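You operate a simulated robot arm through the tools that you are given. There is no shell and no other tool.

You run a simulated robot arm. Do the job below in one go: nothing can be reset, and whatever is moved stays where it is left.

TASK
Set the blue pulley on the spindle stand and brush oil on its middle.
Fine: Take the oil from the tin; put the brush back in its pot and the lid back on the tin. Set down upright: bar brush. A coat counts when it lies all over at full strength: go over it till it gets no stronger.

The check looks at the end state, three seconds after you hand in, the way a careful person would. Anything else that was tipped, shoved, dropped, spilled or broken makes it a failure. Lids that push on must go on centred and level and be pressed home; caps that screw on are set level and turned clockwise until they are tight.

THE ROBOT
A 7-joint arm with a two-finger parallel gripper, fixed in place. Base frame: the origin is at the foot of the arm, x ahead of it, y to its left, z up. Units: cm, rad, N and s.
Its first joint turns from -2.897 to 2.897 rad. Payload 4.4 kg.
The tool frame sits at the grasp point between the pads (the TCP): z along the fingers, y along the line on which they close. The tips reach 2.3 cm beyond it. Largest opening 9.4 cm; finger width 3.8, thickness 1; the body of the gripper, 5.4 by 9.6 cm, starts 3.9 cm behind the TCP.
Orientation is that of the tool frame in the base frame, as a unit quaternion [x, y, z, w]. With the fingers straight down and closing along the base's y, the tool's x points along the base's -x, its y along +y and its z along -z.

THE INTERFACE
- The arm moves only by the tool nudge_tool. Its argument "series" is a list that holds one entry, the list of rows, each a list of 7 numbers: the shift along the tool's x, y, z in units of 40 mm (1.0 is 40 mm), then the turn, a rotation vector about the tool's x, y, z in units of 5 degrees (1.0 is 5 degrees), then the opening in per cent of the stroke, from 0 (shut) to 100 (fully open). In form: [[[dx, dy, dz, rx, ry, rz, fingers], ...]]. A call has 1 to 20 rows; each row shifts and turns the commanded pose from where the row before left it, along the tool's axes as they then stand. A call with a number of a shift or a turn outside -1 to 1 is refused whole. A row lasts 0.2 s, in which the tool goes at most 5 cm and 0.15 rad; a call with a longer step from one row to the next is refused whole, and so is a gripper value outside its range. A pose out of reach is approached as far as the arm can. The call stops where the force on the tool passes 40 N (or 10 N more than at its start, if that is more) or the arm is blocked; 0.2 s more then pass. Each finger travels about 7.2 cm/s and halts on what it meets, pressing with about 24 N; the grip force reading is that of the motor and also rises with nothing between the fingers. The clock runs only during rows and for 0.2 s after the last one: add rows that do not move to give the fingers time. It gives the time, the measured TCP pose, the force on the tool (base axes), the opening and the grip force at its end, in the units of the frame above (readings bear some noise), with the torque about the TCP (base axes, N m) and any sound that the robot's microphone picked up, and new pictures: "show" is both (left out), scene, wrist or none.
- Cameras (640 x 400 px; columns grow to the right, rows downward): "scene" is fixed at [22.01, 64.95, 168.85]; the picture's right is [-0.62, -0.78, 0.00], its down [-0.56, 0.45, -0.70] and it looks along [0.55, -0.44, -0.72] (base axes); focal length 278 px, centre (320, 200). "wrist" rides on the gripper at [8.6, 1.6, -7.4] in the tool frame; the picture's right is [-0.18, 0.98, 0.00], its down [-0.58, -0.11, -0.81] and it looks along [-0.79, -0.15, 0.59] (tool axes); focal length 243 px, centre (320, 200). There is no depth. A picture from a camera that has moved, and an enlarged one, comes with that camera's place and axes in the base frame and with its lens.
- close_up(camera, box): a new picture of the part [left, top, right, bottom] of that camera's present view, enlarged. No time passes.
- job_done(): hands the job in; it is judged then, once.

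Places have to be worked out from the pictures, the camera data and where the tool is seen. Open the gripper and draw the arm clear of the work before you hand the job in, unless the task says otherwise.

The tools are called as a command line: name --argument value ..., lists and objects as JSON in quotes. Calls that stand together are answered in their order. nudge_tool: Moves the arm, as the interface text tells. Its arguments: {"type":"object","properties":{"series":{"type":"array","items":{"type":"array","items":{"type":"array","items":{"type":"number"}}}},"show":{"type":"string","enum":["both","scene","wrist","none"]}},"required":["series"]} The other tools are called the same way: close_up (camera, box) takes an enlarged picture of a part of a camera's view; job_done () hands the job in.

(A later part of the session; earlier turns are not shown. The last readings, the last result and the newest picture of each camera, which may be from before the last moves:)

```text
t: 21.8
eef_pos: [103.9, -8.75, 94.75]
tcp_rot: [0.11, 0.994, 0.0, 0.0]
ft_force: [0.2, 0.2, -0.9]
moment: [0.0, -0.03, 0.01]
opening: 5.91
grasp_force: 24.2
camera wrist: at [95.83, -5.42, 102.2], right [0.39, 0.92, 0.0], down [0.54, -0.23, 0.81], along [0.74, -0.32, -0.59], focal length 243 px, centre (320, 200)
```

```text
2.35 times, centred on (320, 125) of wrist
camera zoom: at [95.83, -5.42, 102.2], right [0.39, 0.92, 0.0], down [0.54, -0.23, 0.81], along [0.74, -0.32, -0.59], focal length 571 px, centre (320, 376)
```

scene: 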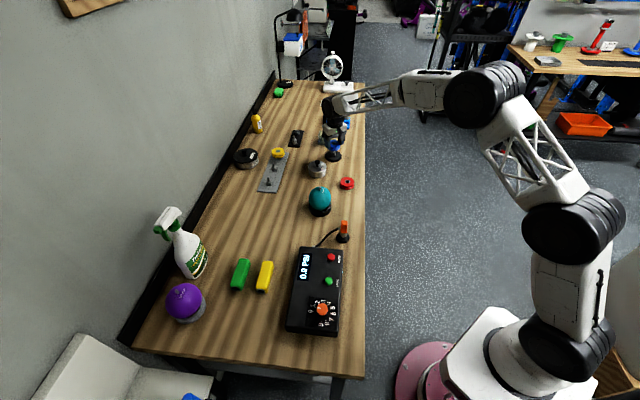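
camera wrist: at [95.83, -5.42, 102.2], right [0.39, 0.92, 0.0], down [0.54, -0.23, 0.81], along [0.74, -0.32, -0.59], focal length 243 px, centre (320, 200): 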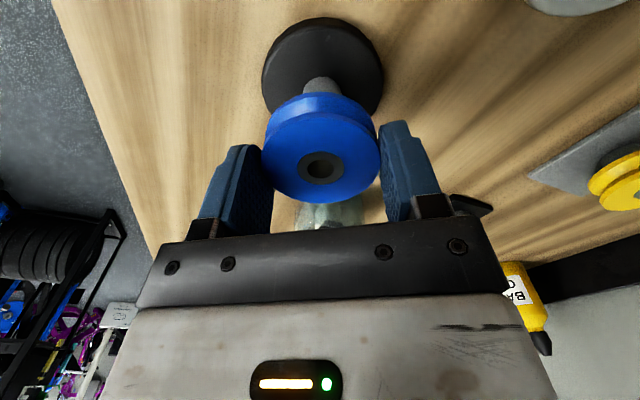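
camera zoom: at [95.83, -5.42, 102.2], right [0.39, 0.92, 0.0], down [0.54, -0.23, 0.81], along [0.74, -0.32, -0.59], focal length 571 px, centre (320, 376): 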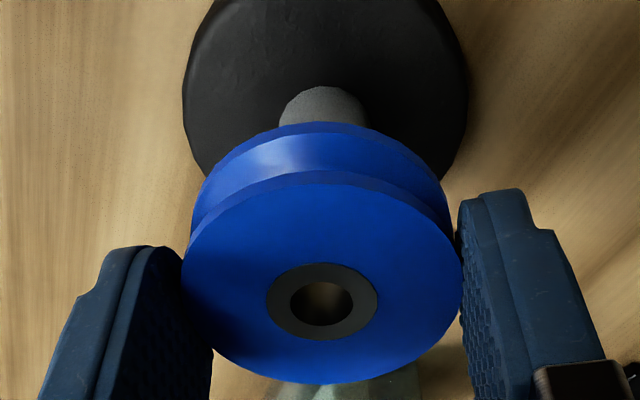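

Both views agree the hub is within about 0.1 cm of the peg axis. I'll shift 0.05 cm sideways and descend slowly, watching the force as the peg enters the hole.

nudge_tool --series '[[[0, 0.0125, 0.1, 0, 0, 0, 40], [0, 0, 0.1, 0, 0, 0, 40], [0, 0, 0.1, 0, 0, 0, 40], [0, 0, 0.1, 0, 0, 0, 40], [0, 0, 0.1, 0, 0, 0, 40], [0, 0, 0, 0, 0, 0, 40]]]'

close_up --camera "scene" --box '[320, 135, 352, 163]'

close_up --camera "wrist" --box '[230, 40, 410, 210]'

```text
t: 23.2
eef_pos: [103.78, -8.85, 92.77]
tcp_rot: [0.11, 0.994, 0.0, 0.0]
ft_force: [0.2, -0.1, -0.4]
moment: [0.01, 0.01, 0.0]
opening: 5.91
grasp_force: 24.5
camera wrist: at [95.81, -5.44, 100.13], right [0.39, 0.92, 0.0], down [0.54, -0.23, 0.81], along [0.74, -0.32, -0.59], focal length 243 px, centre (320, 200)
```

scene: 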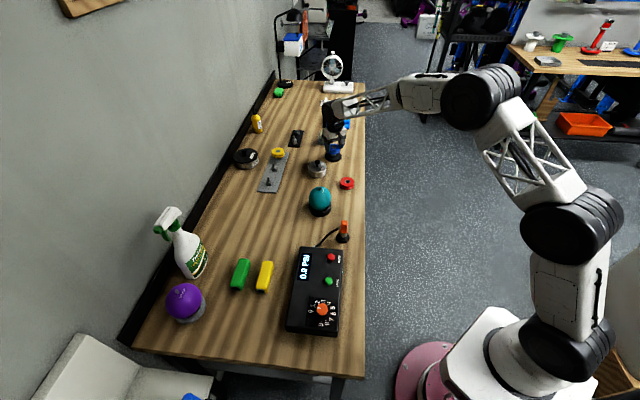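
wrist: 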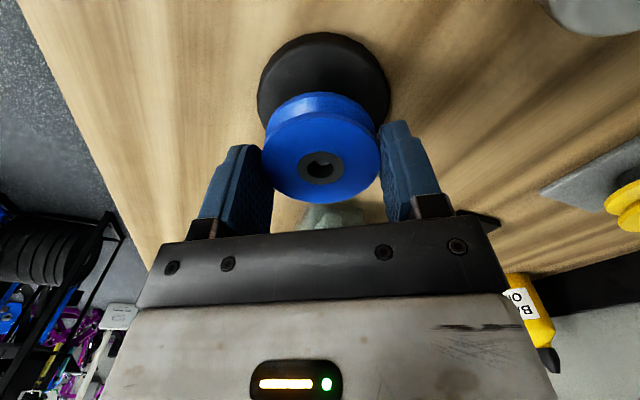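

```text
14.29 times, centred on (336, 149) of scene
camera zoom: at [22.01, 64.95, 168.85], right [-0.62, -0.78, 0.0], down [-0.56, 0.45, -0.7], along [0.55, -0.44, -0.72], focal length 3974 px, centre (91, 929)
```

zoom: 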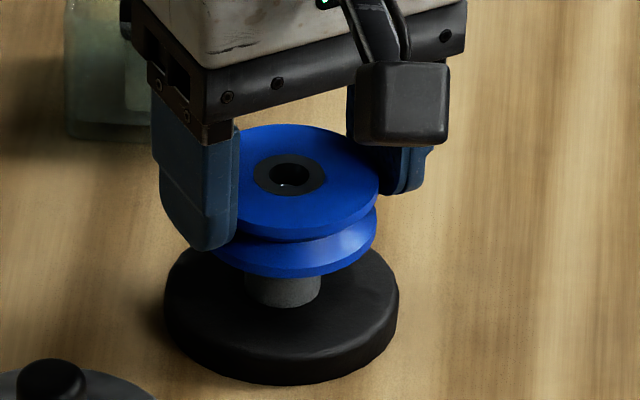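

```text
2.35 times, centred on (320, 125) of wrist
camera zoom: at [95.81, -5.44, 100.13], right [0.39, 0.92, 0.0], down [0.54, -0.23, 0.81], along [0.74, -0.32, -0.59], focal length 571 px, centre (320, 376)
```

zoom: 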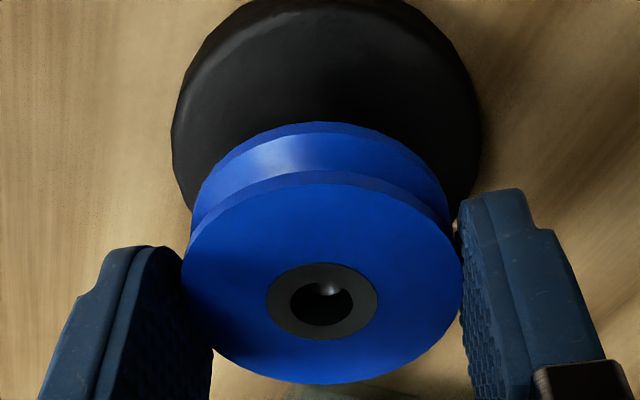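

The peg tip shows inside the hole, slightly to the +y side, with no contact force. I'll shift 0.1 cm that way and keep lowering in small steps until the pulley rests on the collar.

nudge_tool --series '[[[0, 0.025, 0.02, 0, 0, 0, 40], [0, 0, 0.06, 0, 0, 0, 40], [0, 0, 0.06, 0, 0, 0, 40], [0, 0, 0.06, 0, 0, 0, 40], [0, 0, 0, 0, 0, 0, 40]]]'

close_up --camera "scene" --box '[320, 135, 352, 163]'

close_up --camera "wrist" --box '[270, 110, 370, 200]'

```text
t: 24.4
eef_pos: [104.03, -8.84, 91.89]
tcp_rot: [0.11, 0.994, 0.0, 0.0]
ft_force: [4.6, -2.0, 14.7]
moment: [-0.09, -0.23, 0.06]
opening: 5.92
grasp_force: 23.7
camera wrist: at [95.89, -5.39, 99.4], right [0.39, 0.92, 0.0], down [0.54, -0.23, 0.81], along [0.74, -0.32, -0.59], focal length 243 px, centre (320, 200)
```

scene: 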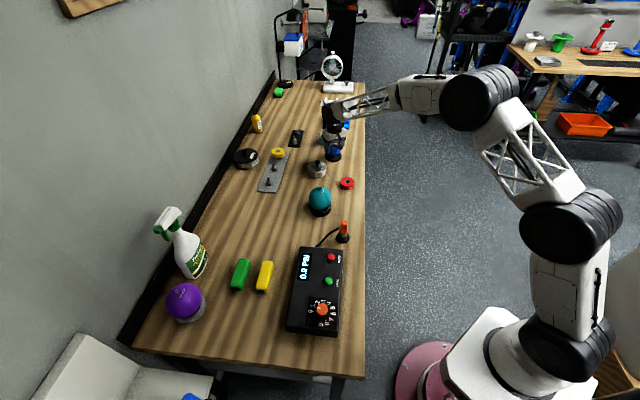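
wrist: 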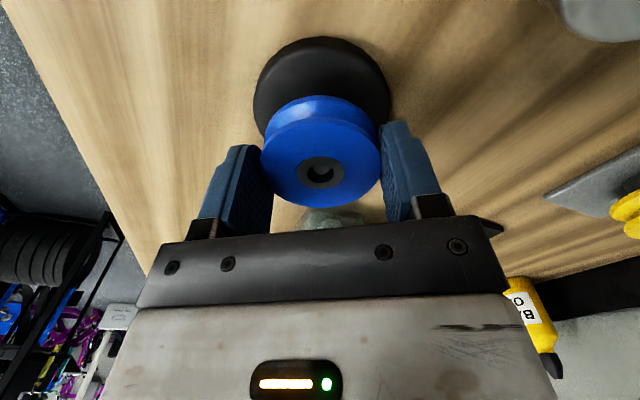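

```text
14.29 times, centred on (336, 149) of scene
camera zoom: at [22.01, 64.95, 168.85], right [-0.62, -0.78, 0.0], down [-0.56, 0.45, -0.7], along [0.55, -0.44, -0.72], focal length 3974 px, centre (91, 929)
```

zoom: 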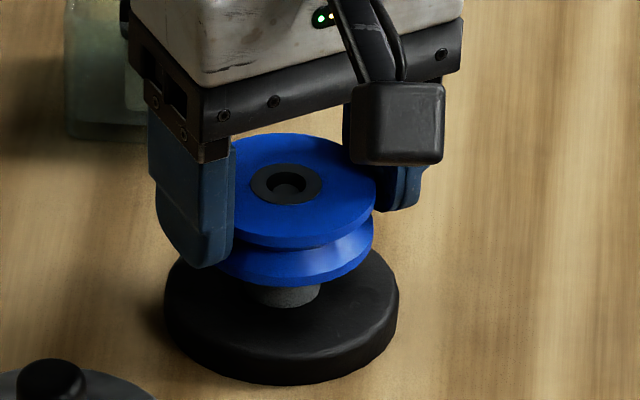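

```text
4.44 times, centred on (320, 155) of wrist
camera zoom: at [95.89, -5.39, 99.4], right [0.39, 0.92, 0.0], down [0.54, -0.23, 0.81], along [0.74, -0.32, -0.59], focal length 1078 px, centre (320, 400)
```

zoom: 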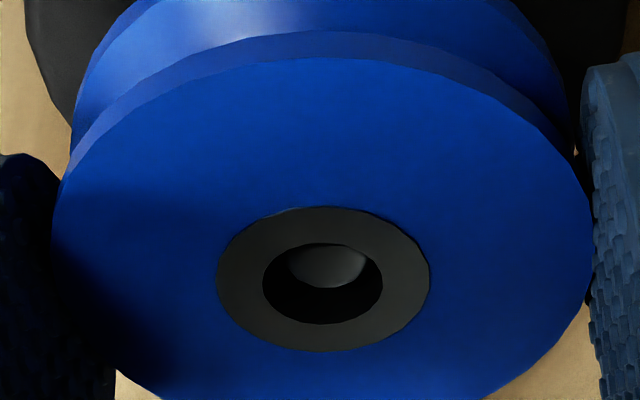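

There's about 15 N upward with the peg inside the hole, so the pulley is touching down on the collar. I'll open the fingers gently and look.

nudge_tool --series '[[[0, 0, 0, 0, 0, 0, 64], [0, 0, 0, 0, 0, 0, 68], [0, 0, 0, 0, 0, 0, 80], [0, 0, 0, 0, 0, 0, 95], [0, 0, 0, 0, 0, 0, 95]]]'

close_up --camera "scene" --box '[320, 135, 352, 163]'

close_up --camera "wrist" --box '[250, 30, 390, 210]'

```text
t: 25.6
eef_pos: [104.0, -8.88, 91.81]
tcp_rot: [0.109, 0.994, 0.001, 0.0]
ft_force: [-0.5, -0.4, -0.2]
moment: [-0.01, 0.04, 0.01]
opening: 8.9
grasp_force: 0.0
camera wrist: at [95.86, -5.37, 99.31], right [0.39, 0.92, 0.0], down [0.54, -0.23, 0.81], along [0.74, -0.32, -0.59], focal length 243 px, centre (320, 200)
```

scene: 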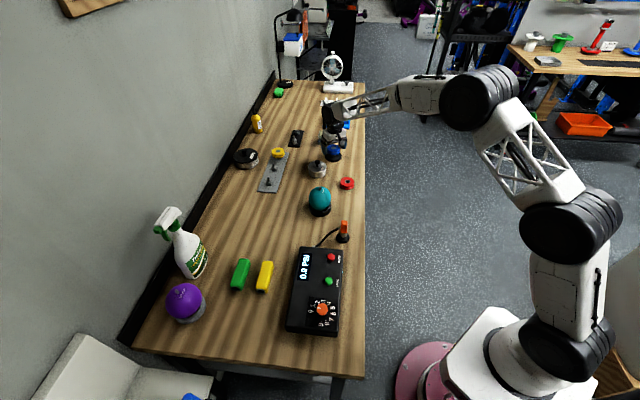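
wrist: 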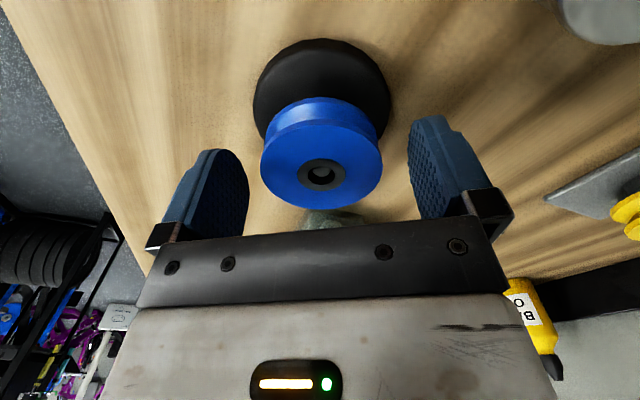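

```text
14.29 times, centred on (336, 149) of scene
camera zoom: at [22.01, 64.95, 168.85], right [-0.62, -0.78, 0.0], down [-0.56, 0.45, -0.7], along [0.55, -0.44, -0.72], focal length 3974 px, centre (91, 929)
```

zoom: 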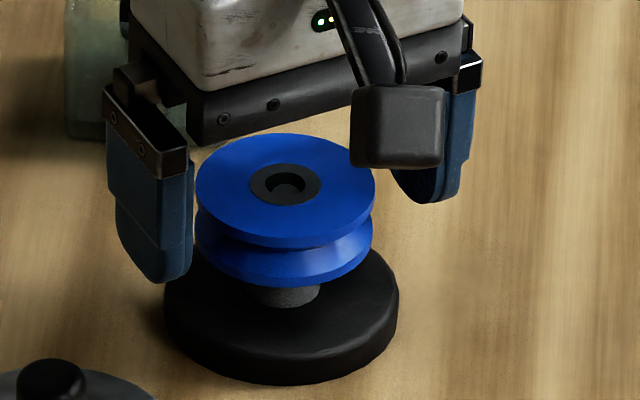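

```text
2.22 times, centred on (320, 120) of wrist
camera zoom: at [95.86, -5.37, 99.31], right [0.39, 0.92, 0.0], down [0.54, -0.23, 0.81], along [0.74, -0.32, -0.59], focal length 539 px, centre (320, 378)
```

zoom: 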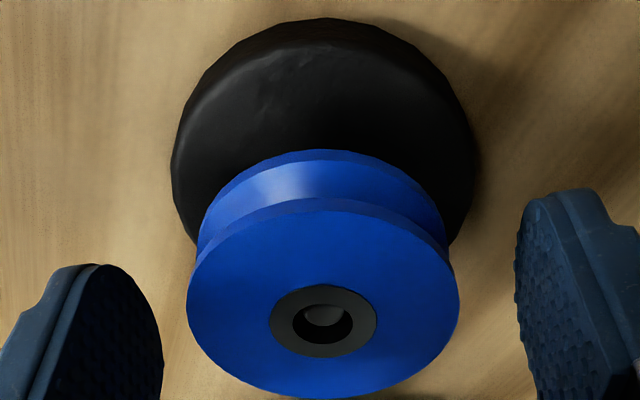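

The pulley sits on the spindle with the peg up through its hub. I'll rise straight up, turn the tool square to the base and back off so the wrist camera can see the oil tin.

nudge_tool --series '[[[0, 0, -0.4, 0, 0, 0, 95], [0, 0, -0.8, 0, 0, 0, 95], [0, 0, -0.9, 0, 0, 0, 95], [0, 0, -0.9, 0, 0, 0, 95], [0, 0, 0, 0, 0, -0.84, 95], [0, 0, 0, 0, 0, -0.84, 95], [0, 0, 0, 0, 0, -0.84, 95], [0.6, 0.5, 0, 0, 0, 0, 95], [0.8, 0.65, 0, 0, 0, 0, 95], [0.8, 0.65, 0, 0, 0, 0, 95], [0.8, 0.65, 0, 0, 0, 0, 95], [0.6, 0.5, 0, 0, 0, 0, 95], [0, 0, 0, 0, 0, 0, 95]]]'

close_up --camera "wrist" --box '[240, 40, 400, 230]'

close_up --camera "scene" --box '[300, 135, 350, 180]'

```text
t: 28.4
eef_pos: [89.64, 3.21, 104.34]
tcp_rot: [0.0, 1.0, 0.0, 0.0]
ft_force: [-0.7, 0.8, -0.8]
moment: [0.02, 0.02, 0.02]
opening: 8.94
grasp_force: 0.0
camera wrist: at [80.98, 4.88, 111.86], right [0.18, 0.98, 0.0], down [0.58, -0.11, 0.81], along [0.79, -0.15, -0.59], focal length 243 px, centre (320, 200)
```

scene: 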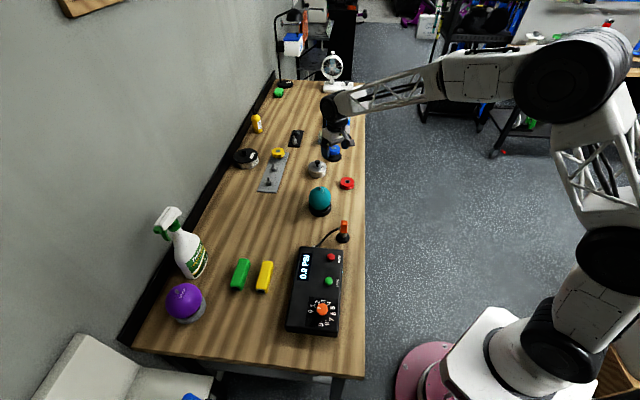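
wrist: 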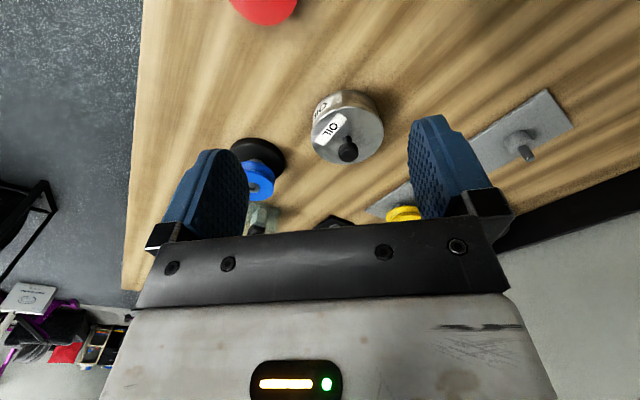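

```text
2.11 times, centred on (320, 135) of wrist
camera zoom: at [80.98, 4.88, 111.86], right [0.18, 0.98, 0.0], down [0.58, -0.11, 0.81], along [0.79, -0.15, -0.59], focal length 511 px, centre (320, 337)
```

zoom: 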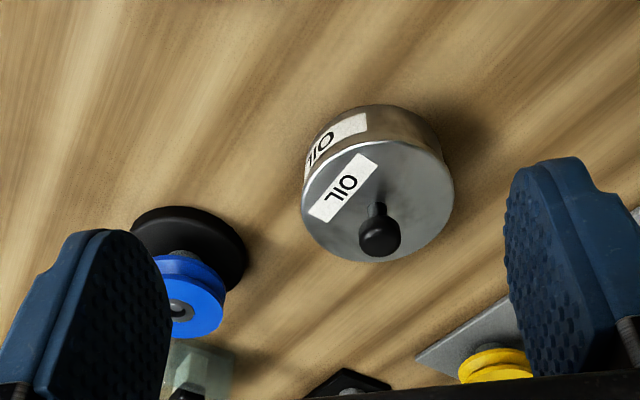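

```text
8.89 times, centred on (325, 158) of scene
camera zoom: at [22.01, 64.95, 168.85], right [-0.62, -0.78, 0.0], down [-0.56, 0.45, -0.7], along [0.55, -0.44, -0.72], focal length 2472 px, centre (276, 578)
```

zoom: 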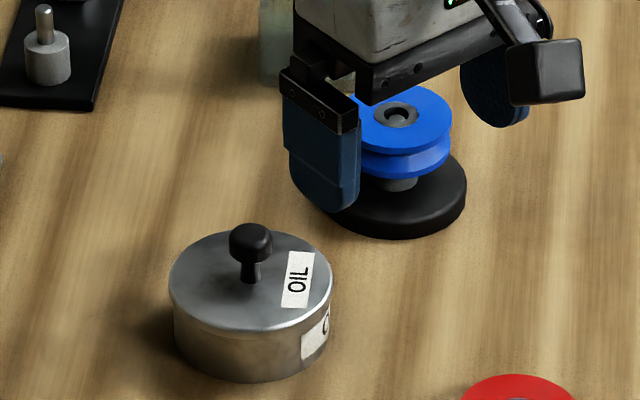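

The tin's knob triangulates to about (99.6, 4.5, 92.3), the lid top being about 90. I'll move above the knob with a moderate finger opening and check the centring before going down.

nudge_tool --series '[[[-0.62, 0.08, 0.3, 0, 0, 0, 70], [-0.62, 0.08, 0.4, 0, 0, 0, 60], [-0.62, 0.08, 0.4, 0, 0, 0, 60], [-0.62, 0.08, 0.4, 0, 0, 0, 60], [0, 0, 0, 0, 0, 0, 60]]]'

close_up --camera "wrist" --box '[220, 40, 420, 220]'

close_up --camera "scene" --box '[300, 140, 345, 180]'

```text
t: 29.6
eef_pos: [99.54, 4.45, 97.98]
tcp_rot: [0.0, 1.0, 0.0, -0.001]
ft_force: [-0.6, -0.1, 0.4]
moment: [0.02, -0.02, 0.0]
opening: 5.65
grasp_force: 0.0
camera wrist: at [90.85, 6.06, 105.47], right [0.18, 0.98, 0.0], down [0.58, -0.11, 0.81], along [0.79, -0.15, -0.59], focal length 243 px, centre (320, 200)
```

scene: 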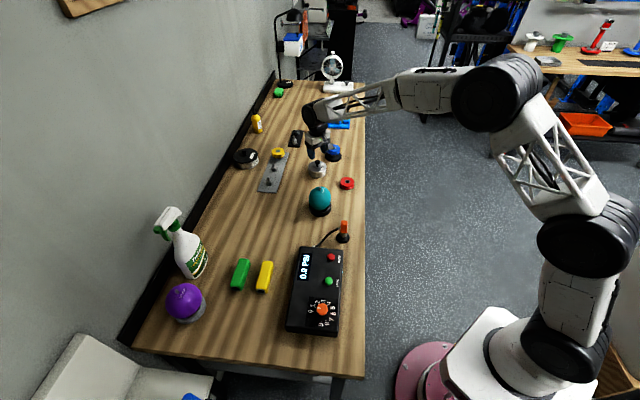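
wrist: 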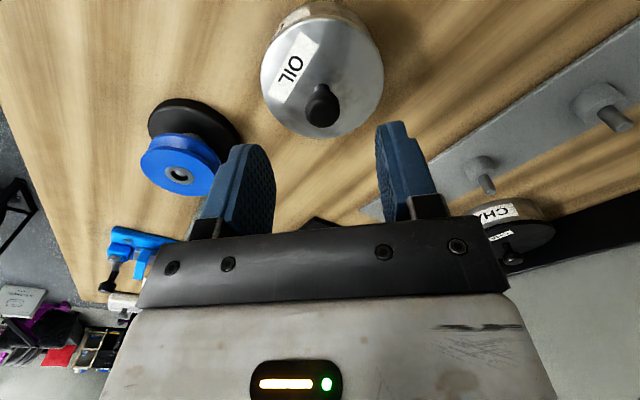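

```text
2.22 times, centred on (320, 130) of wrist
camera zoom: at [90.85, 6.06, 105.47], right [0.18, 0.98, 0.0], down [0.58, -0.11, 0.81], along [0.79, -0.15, -0.59], focal length 539 px, centre (320, 356)
```

zoom: 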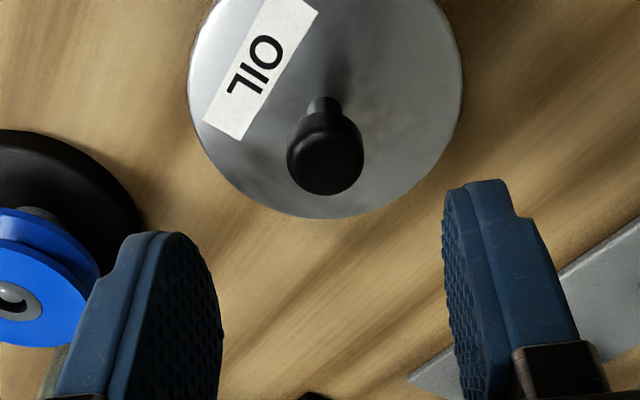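

```text
10.00 times, centred on (322, 160) of scene
camera zoom: at [22.01, 64.95, 168.85], right [-0.62, -0.78, 0.0], down [-0.56, 0.45, -0.7], along [0.55, -0.44, -0.72], focal length 2782 px, centre (295, 600)
```

zoom: 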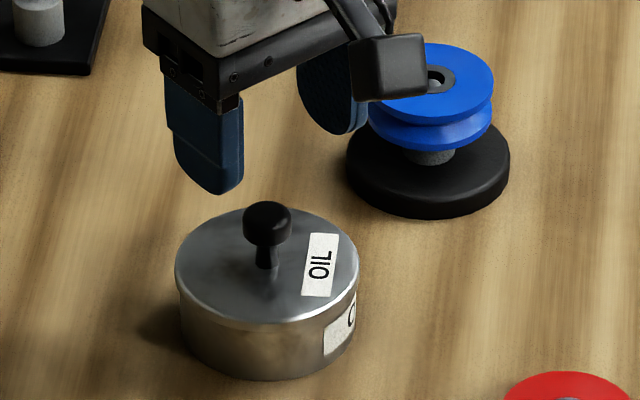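

The knob is at about (99.55, 4.6), its middle at z ≈ 92.0 and the lid top at about 89.7. I'll go down to TCP z ≈ 92.5 (tips clear of the lid) and close on the knob.

nudge_tool --series '[[[0, 0.03, 0.4, 0, 0, 0, 60], [0, 0, 0.4, 0, 0, 0, 60], [0, 0, 0.37, 0, 0, 0, 60], [0, 0, 0.2, 0, 0, 0, 60], [0, 0, 0, 0, 0, 0, 60]]]'

close_up --camera "wrist" --box '[220, 60, 420, 220]'

close_up --camera "scene" --box '[300, 140, 345, 180]'

```text
t: 30.8
eef_pos: [99.47, 4.57, 92.36]
tcp_rot: [0.0, 1.0, 0.0, 0.0]
ft_force: [-0.1, -0.3, -0.7]
moment: [-0.01, 0.02, 0.03]
opening: 5.64
grasp_force: 0.0
camera wrist: at [90.88, 6.16, 99.87], right [0.18, 0.98, 0.0], down [0.58, -0.11, 0.81], along [0.79, -0.15, -0.59], focal length 243 px, centre (320, 200)
```

scene: 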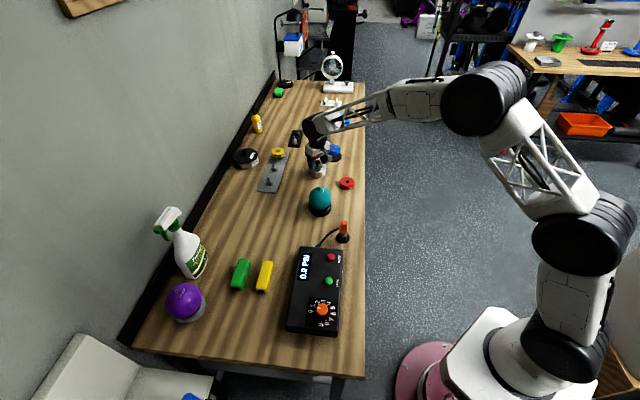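
wrist: 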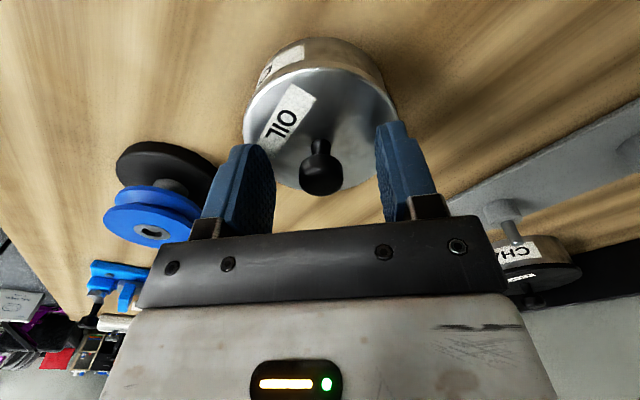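

```text
2.50 times, centred on (320, 140) of wrist
camera zoom: at [90.88, 6.16, 99.87], right [0.18, 0.98, 0.0], down [0.58, -0.11, 0.81], along [0.79, -0.15, -0.59], focal length 606 px, centre (320, 350)
```

zoom: 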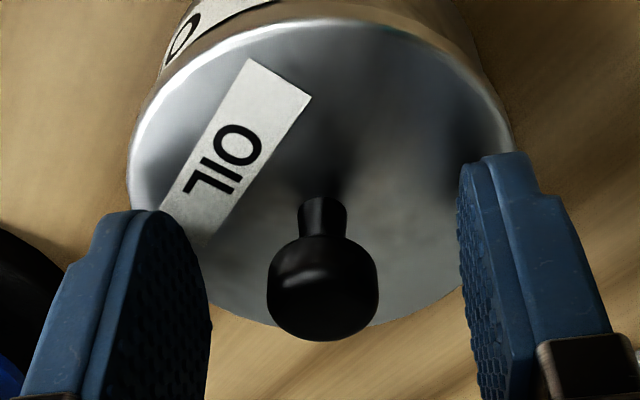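

```text
10.00 times, centred on (322, 160) of scene
camera zoom: at [22.01, 64.95, 168.85], right [-0.62, -0.78, 0.0], down [-0.56, 0.45, -0.7], along [0.55, -0.44, -0.72], focal length 2782 px, centre (295, 600)
```

zoom: 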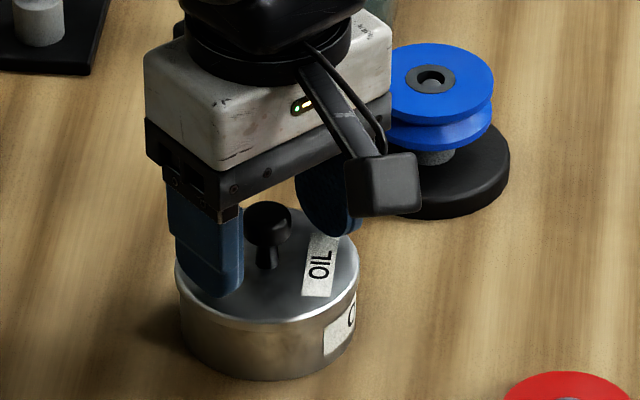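

The knob is centred between the pads. I'll close on it.

nudge_tool --series '[[[0, 0, 0, 0, 0, 0, 40], [0, 0, 0, 0, 0, 0, 28], [0, 0, 0, 0, 0, 0, 15], [0, 0, 0, 0, 0, 0, 5], [0, 0, 0, 0, 0, 0, 5]]]' --show "wrist"

```text
t: 32.0
eef_pos: [99.5, 4.58, 92.36]
tcp_rot: [0.0, 1.0, 0.0, 0.0]
ft_force: [0.5, -0.6, -0.4]
moment: [0.04, -0.02, 0.0]
opening: 2.01
grasp_force: 23.9
heard: snap
camera wrist: at [90.87, 6.15, 99.86], right [0.18, 0.98, 0.0], down [0.58, -0.11, 0.81], along [0.79, -0.15, -0.59], focal length 243 px, centre (320, 200)
```

wrist: 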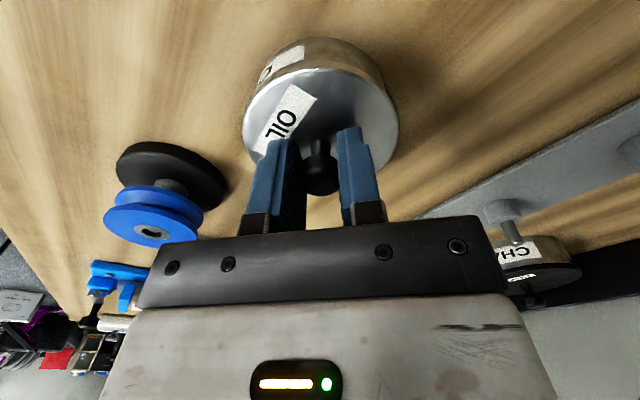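

Gripped (2.0 cm opening) with a snap sound, likely the lid unseating. I'll lift slowly and see whether only the lid comes up.

nudge_tool --series '[[[0, 0, -0.05, 0, 0, 0, 5], [0, 0, -0.1, 0, 0, 0, 5], [0, 0, -0.1, 0, 0, 0, 5], [0, 0, 0, 0, 0, 0, 5]]]'

close_up --camera "scene" --box '[300, 140, 345, 180]'

close_up --camera "wrist" --box '[220, 20, 420, 220]'

```text
t: 33.0
eef_pos: [99.55, 4.43, 93.37]
tcp_rot: [-0.001, 1.0, 0.001, 0.0]
ft_force: [0.1, 0.7, -0.2]
moment: [-0.01, 0.01, -0.06]
opening: 2.0
grasp_force: 23.8
camera wrist: at [90.91, 6.05, 100.89], right [0.18, 0.98, 0.0], down [0.58, -0.11, 0.81], along [0.79, -0.15, -0.59], focal length 243 px, centre (320, 200)
```

scene: 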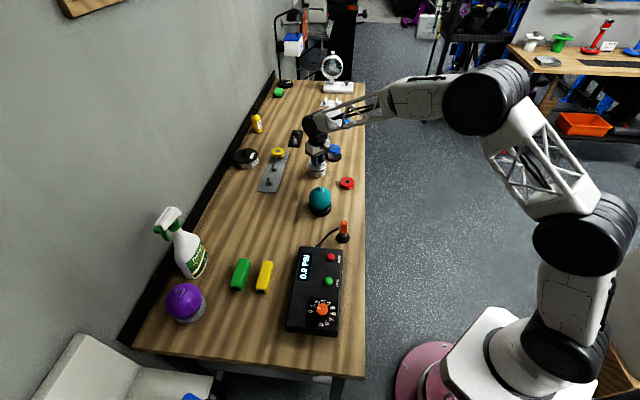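
wrist: 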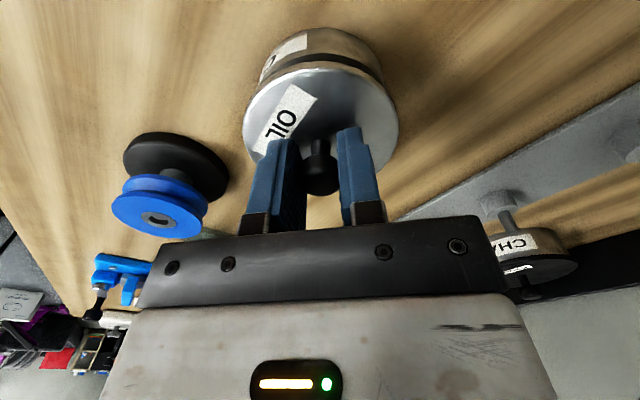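

```text
10.00 times, centred on (322, 160) of scene
camera zoom: at [22.01, 64.95, 168.85], right [-0.62, -0.78, 0.0], down [-0.56, 0.45, -0.7], along [0.55, -0.44, -0.72], focal length 2782 px, centre (295, 600)
```

zoom: 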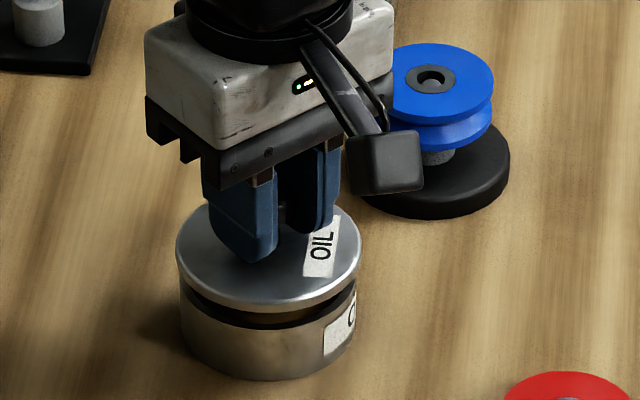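

```text
2.00 times, centred on (320, 120) of wrist
camera zoom: at [90.91, 6.05, 100.89], right [0.18, 0.98, 0.0], down [0.58, -0.11, 0.81], along [0.79, -0.15, -0.59], focal length 485 px, centre (320, 360)
```

zoom: 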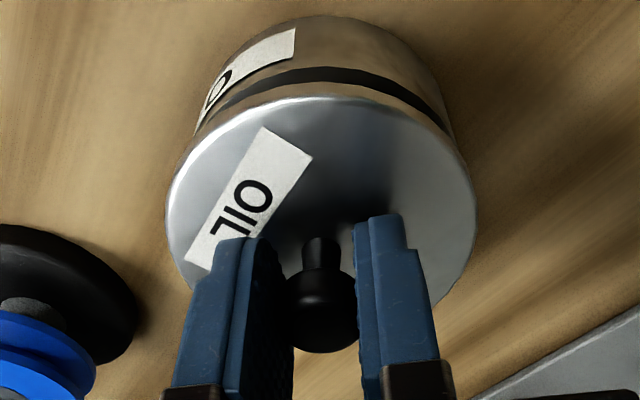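

Only the lid has come off, level. I'll lift it, carry it 12 cm to the left onto clear table at about (99.5, 16.5), and start down.

nudge_tool --series '[[[0, 0, -0.4, 0, 0, 0, 5], [0, 0, -0.85, 0, 0, 0, 5], [0, 0.5, 0, 0, 0, 0, 5], [0, 0.75, 0, 0, 0, 0, 5], [0, 0.75, 0, 0, 0, 0, 5], [0, 0.6, 0, 0, 0, 0, 5], [0, 0.4, 0, 0, 0, 0, 5], [0, 0, 0.4, 0, 0, 0, 5], [0, 0, 0.5, 0, 0, 0, 5], [0, 0, 0.4, 0, 0, 0, 5], [0, 0, 0.3, 0, 0, 0, 5], [0, 0, 0, 0, 0, 0, 5]]]'

close_up --camera "scene" --box '[275, 135, 345, 185]'

```text
t: 35.6
eef_pos: [99.54, 16.47, 91.86]
tcp_rot: [0.0, 1.0, -0.001, 0.001]
ft_force: [-0.4, 0.3, 0.3]
moment: [-0.01, -0.03, -0.04]
opening: 2.04
grasp_force: 23.7
camera wrist: at [90.98, 17.95, 99.46], right [0.18, 0.98, 0.0], down [0.58, -0.11, 0.81], along [0.79, -0.15, -0.59], focal length 243 px, centre (320, 200)
```

scene: 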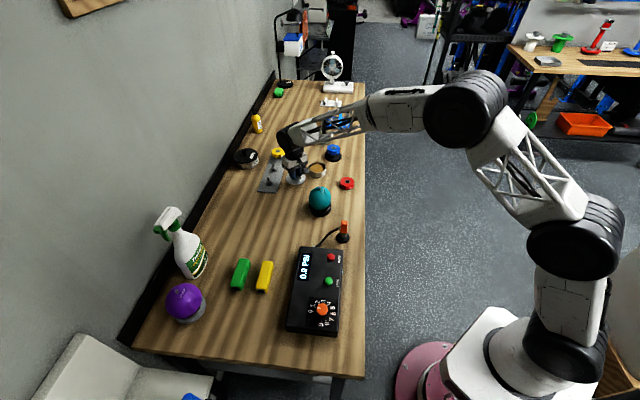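
wrist: 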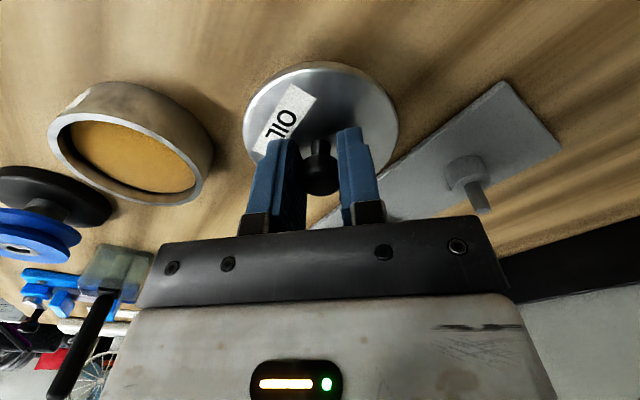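

```text
8.00 times, centred on (310, 160) of scene
camera zoom: at [22.01, 64.95, 168.85], right [-0.62, -0.78, 0.0], down [-0.56, 0.45, -0.7], along [0.55, -0.44, -0.72], focal length 2225 px, centre (400, 520)
```

zoom: 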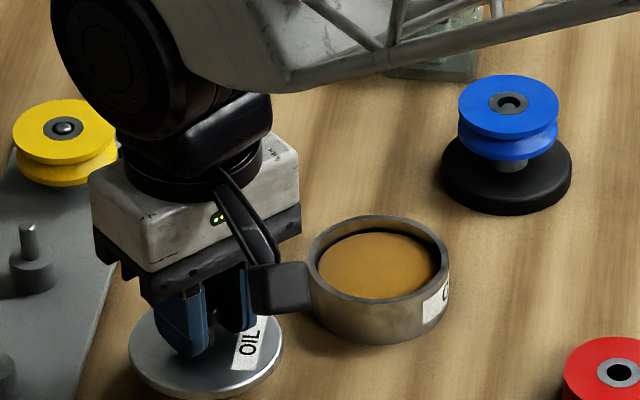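

The tin is open with amber oil inside, and the lid hovers level over clear table. I'll lower in small steps until it touches.

nudge_tool --series '[[[0, 0, 0.1, 0, 0, 0, 5], [0, 0, 0.1, 0, 0, 0, 5], [0, 0, 0.05, 0, 0, 0, 5], [0, 0, 0.05, 0, 0, 0, 5], [0, 0, 0.05, 0, 0, 0, 5], [0, 0, 0, 0, 0, 0, 5]]]'

close_up --camera "scene" --box '[275, 140, 345, 190]'

```text
t: 37.0
eef_pos: [99.45, 16.49, 90.66]
tcp_rot: [0.0, 1.0, -0.001, 0.0]
ft_force: [-0.3, -0.2, -0.9]
moment: [-0.02, 0.04, 0.01]
opening: 2.03
grasp_force: 24.1
camera wrist: at [90.87, 18.0, 98.1], right [0.18, 0.98, 0.0], down [0.58, -0.11, 0.81], along [0.79, -0.15, -0.59], focal length 243 px, centre (320, 200)
```

scene: 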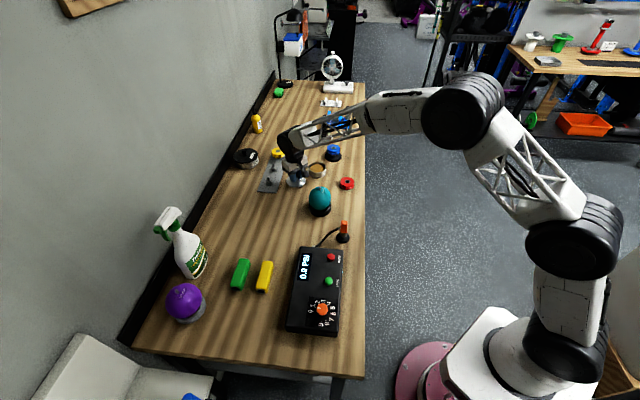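
wrist: 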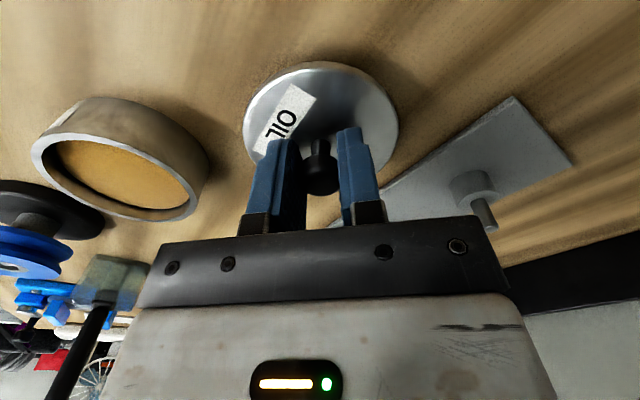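

```text
8.00 times, centred on (310, 165) of scene
camera zoom: at [22.01, 64.95, 168.85], right [-0.62, -0.78, 0.0], down [-0.56, 0.45, -0.7], along [0.55, -0.44, -0.72], focal length 2225 px, centre (400, 480)
```

zoom: 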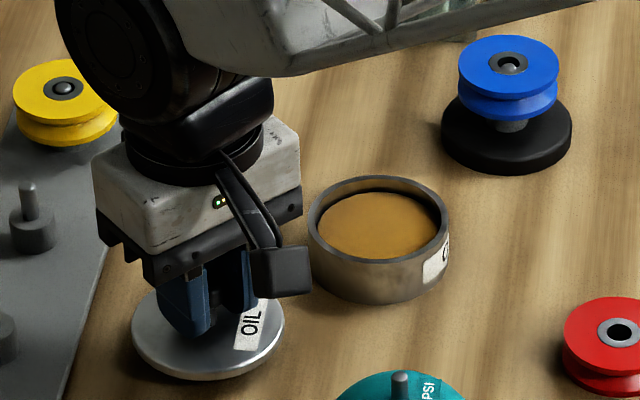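

No contact yet. I'll keep lowering by 1 mm steps.

nudge_tool --series '[[[0, 0, 0.03, 0, 0, 0, 5], [0, 0, 0.03, 0, 0, 0, 5], [0, 0, 0.03, 0, 0, 0, 5], [0, 0, 0.03, 0, 0, 0, 5], [0, 0, 0, 0, 0, 0, 5]]]' --show "wrist"

```text
t: 38.2
eef_pos: [99.41, 16.49, 90.09]
tcp_rot: [0.0, 1.0, 0.0, 0.0]
ft_force: [0.1, 0.3, -0.3]
moment: [0.0, -0.01, -0.01]
opening: 2.02
grasp_force: 23.6
camera wrist: at [90.78, 18.06, 97.59], right [0.18, 0.98, 0.0], down [0.58, -0.11, 0.81], along [0.79, -0.15, -0.59], focal length 243 px, centre (320, 200)
```

wrist: 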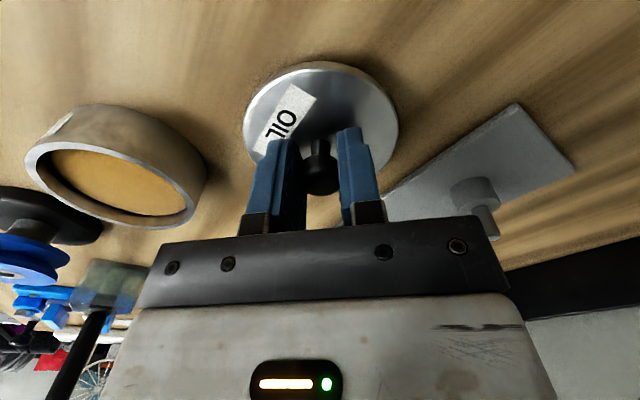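

Still no contact at TCP z ≈ 90.1; the shadow around the lid is tightening, so it is close. I'll continue in 1 mm steps.

nudge_tool --series '[[[0, 0, 0.025, 0, 0, 0, 5], [0, 0, 0.025, 0, 0, 0, 5], [0, 0, 0.025, 0, 0, 0, 5], [0, 0, 0.025, 0, 0, 0, 5], [0, 0, 0, 0, 0, 0, 5]]]' --show "wrist"

close_up --camera "scene" --box '[280, 155, 325, 190]'

```text
t: 39.4
eef_pos: [99.55, 16.48, 89.71]
tcp_rot: [0.0, 1.0, 0.0, 0.0]
ft_force: [-0.3, 0.5, 0.0]
moment: [0.02, -0.02, 0.03]
opening: 2.01
grasp_force: 23.8
camera wrist: at [90.91, 18.02, 97.2], right [0.18, 0.98, 0.0], down [0.58, -0.11, 0.81], along [0.79, -0.15, -0.59], focal length 243 px, centre (320, 200)
```

wrist: 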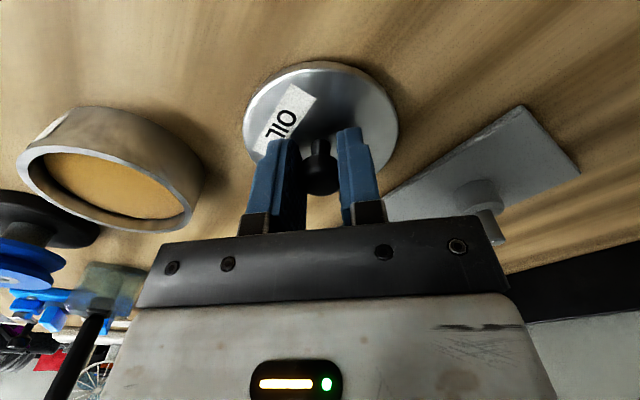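

```text
11.43 times, centred on (302, 172) of scene
camera zoom: at [22.01, 64.95, 168.85], right [-0.62, -0.78, 0.0], down [-0.56, 0.45, -0.7], along [0.55, -0.44, -0.72], focal length 3179 px, centre (520, 514)
```

zoom: 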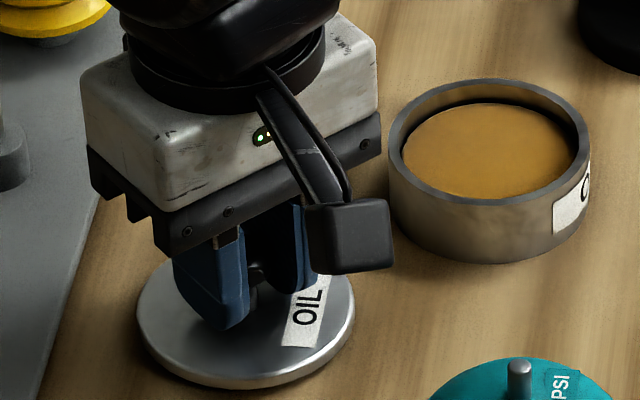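

Still a small gap under the lid. Continuing down in 1 mm steps.

nudge_tool --series '[[[0, 0, 0.025, 0, 0, 0, 5], [0, 0, 0.025, 0, 0, 0, 5], [0, 0, 0.025, 0, 0, 0, 5], [0, 0, 0, 0, 0, 0, 5]]]' --show "wrist"

close_up --camera "scene" --box '[280, 155, 325, 190]'

```text
t: 40.4
eef_pos: [99.57, 16.42, 89.31]
tcp_rot: [-0.001, 1.0, 0.0, 0.0]
ft_force: [-0.1, 0.1, 0.8]
moment: [-0.02, 0.01, 0.02]
opening: 2.0
grasp_force: 24.3
camera wrist: at [90.87, 17.97, 96.83], right [0.18, 0.98, 0.0], down [0.58, -0.11, 0.81], along [0.79, -0.15, -0.59], focal length 243 px, centre (320, 200)
```

wrist: 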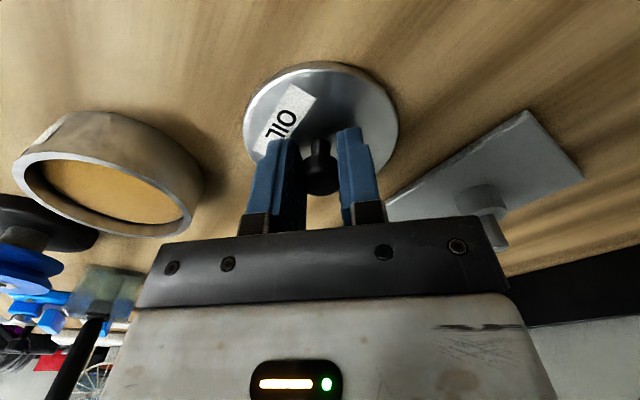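

```text
11.43 times, centred on (302, 172) of scene
camera zoom: at [22.01, 64.95, 168.85], right [-0.62, -0.78, 0.0], down [-0.56, 0.45, -0.7], along [0.55, -0.44, -0.72], focal length 3179 px, centre (520, 514)
```

zoom: 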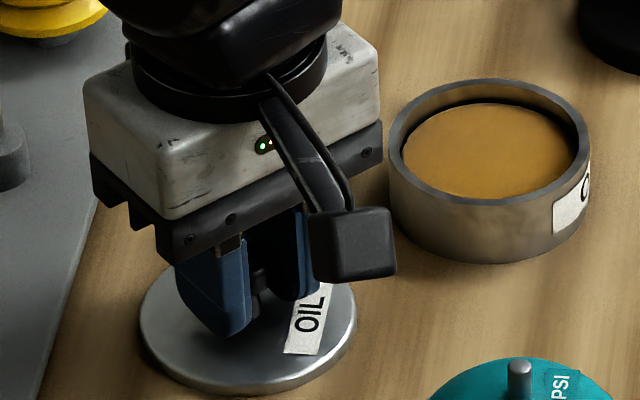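

Still free. Continuing with more 1 mm steps until the force rises.

nudge_tool --series '[[[0, 0, 0.025, 0, 0, 0, 5], [0, 0, 0.025, 0, 0, 0, 5], [0, 0, 0, 0, 0, 0, 5]]]' --show "none"

close_up --camera "scene" --box '[285, 165, 315, 190]'

```text
t: 41.2
eef_pos: [99.59, 16.48, 89.47]
tcp_rot: [0.001, 1.0, 0.0, 0.001]
ft_force: [0.7, -4.9, 18.4]
moment: [-0.04, 0.03, 0.0]
opening: 2.05
grasp_force: 24.0
```

```text
16.00 times, centred on (300, 178) of scene
camera zoom: at [22.01, 64.95, 168.85], right [-0.62, -0.78, 0.0], down [-0.56, 0.45, -0.7], along [0.55, -0.44, -0.72], focal length 4450 px, centre (640, 560)
```

zoom: 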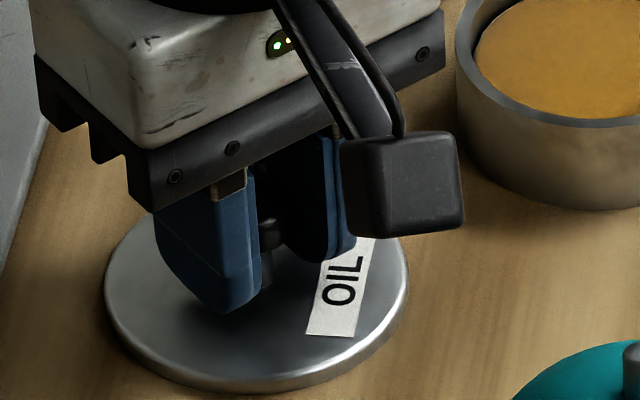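

Contact at about 18 N: the lid is on the table. I'll release it, open a little and rise straight up.

nudge_tool --series '[[[0, 0, -0.02, 0, 0, 0, 22], [0, 0, 0, 0, 0, 0, 30], [0, 0, 0, 0, 0, 0, 45], [0, 0, 0, 0, 0, 0, 50], [0, 0, -0.3, 0, 0, 0, 50], [0, 0, -0.6, 0, 0, 0, 50], [0, 0, -0.8, 0, 0, 0, 50], [0, 0, -0.8, 0, 0, 0, 50], [0, 0, -0.8, 0, 0, 0, 50], [0, 0, -0.8, 0, 0, 0, 50], [0, 0, 0, 0, 0, 0, 50]]]'

close_up --camera "scene" --box '[270, 120, 360, 190]'

```text
t: 43.6
eef_pos: [99.38, 16.22, 105.74]
tcp_rot: [0.0, 1.0, 0.0, 0.0]
ft_force: [0.1, -0.9, 0.9]
moment: [0.0, 0.02, -0.01]
opening: 4.69
grasp_force: 0.0
camera wrist: at [90.73, 17.7, 113.17], right [0.18, 0.98, 0.0], down [0.58, -0.11, 0.81], along [0.79, -0.15, -0.59], focal length 243 px, centre (320, 200)
```

scene: 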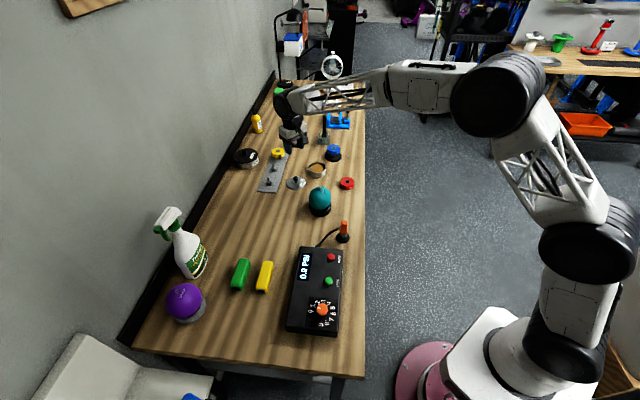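
wrist: 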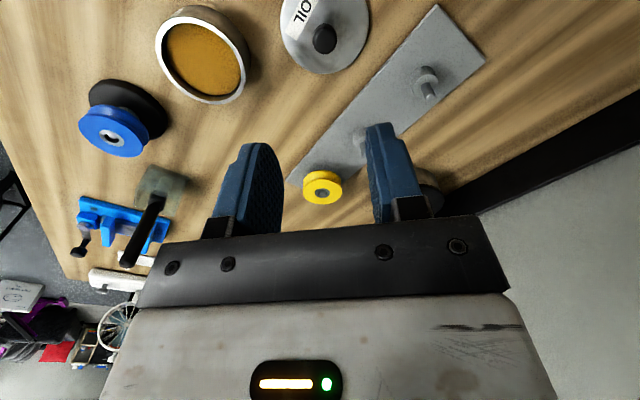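

```text
5.71 times, centred on (315, 155) of scene
camera zoom: at [22.01, 64.95, 168.85], right [-0.62, -0.78, 0.0], down [-0.56, 0.45, -0.7], along [0.55, -0.44, -0.72], focal length 1590 px, centre (349, 457)
```

zoom: 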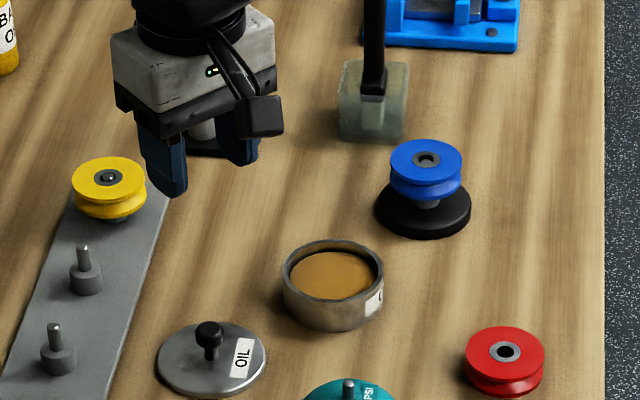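

The lid rests flat on the table and the tin is open. Next is the brush: I'll rise and move to where the wrist camera can view the pot and handle from the front.

nudge_tool --series '[[[0, 0, -0.8, 0, 0, 0, 60], [0, 0, -0.8, 0, 0, 0, 70], [0, -0.8, 0, 0, 0, 0, 80], [0, -0.9, 0, 0, 0, 0, 80], [0, -0.9, 0, 0, 0, 0, 80], [0, -0.9, 0, 0, 0, 0, 80], [0, -0.9, 0, 0, 0, 0, 80], [0, -0.9, 0, 0, 0, 0, 80], [0, -0.9, 0, 0, 0, 0, 80], [0, -0.6, 0, 0, 0, 0, 80], [0, 0, 0, 0, 0, 0, 80]]]'

close_up --camera "wrist" --box '[240, 60, 400, 230]'

close_up --camera "scene" --box '[300, 105, 350, 150]'

```text
t: 46.0
eef_pos: [99.29, -10.99, 112.23]
tcp_rot: [0.0, 1.0, 0.0, 0.001]
ft_force: [0.6, 0.1, 0.4]
moment: [0.04, -0.02, 0.02]
opening: 7.52
grasp_force: 0.1
camera wrist: at [90.71, -9.4, 119.72], right [0.18, 0.98, 0.0], down [0.58, -0.11, 0.81], along [0.79, -0.15, -0.59], focal length 243 px, centre (320, 200)
```

scene: 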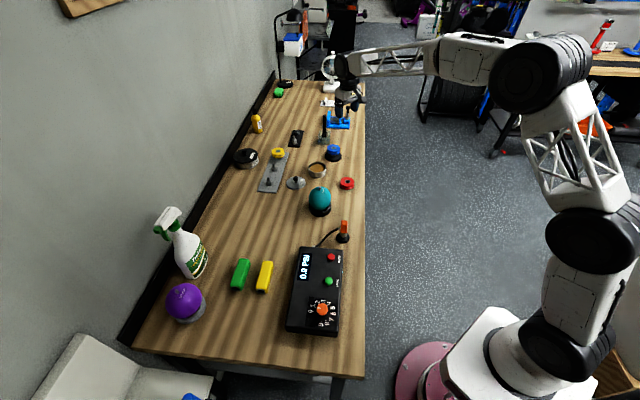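
wrist: 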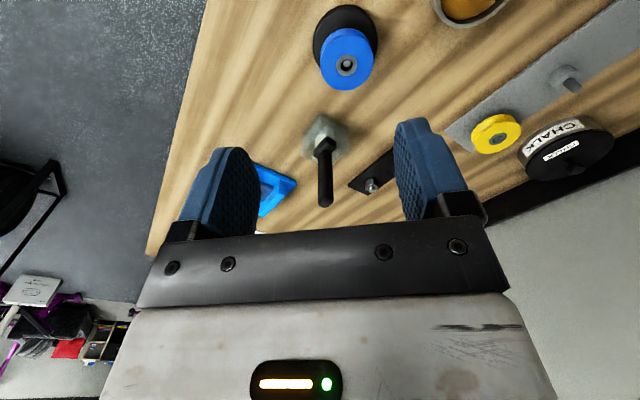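

```text
2.35 times, centred on (320, 145) of wrist
camera zoom: at [90.71, -9.4, 119.72], right [0.18, 0.98, 0.0], down [0.58, -0.11, 0.81], along [0.79, -0.15, -0.59], focal length 571 px, centre (320, 329)
```

zoom: 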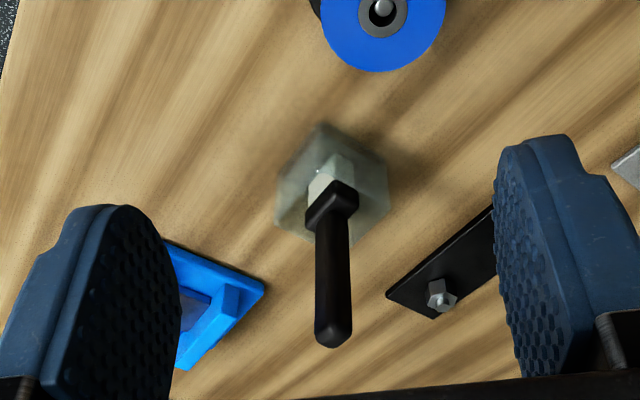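

```text
8.89 times, centred on (325, 128) of scene
camera zoom: at [22.01, 64.95, 168.85], right [-0.62, -0.78, 0.0], down [-0.56, 0.45, -0.7], along [0.55, -0.44, -0.72], focal length 2472 px, centre (276, 844)
```

zoom: 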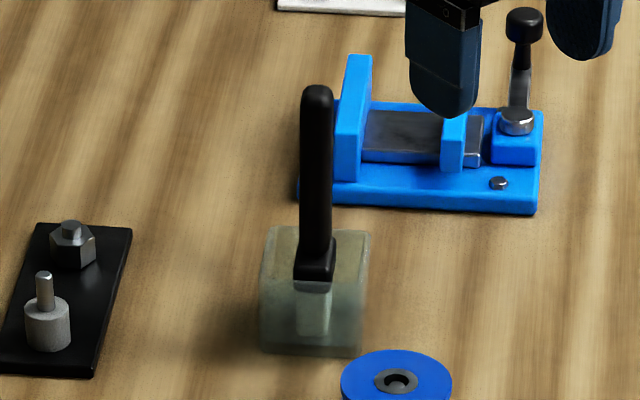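

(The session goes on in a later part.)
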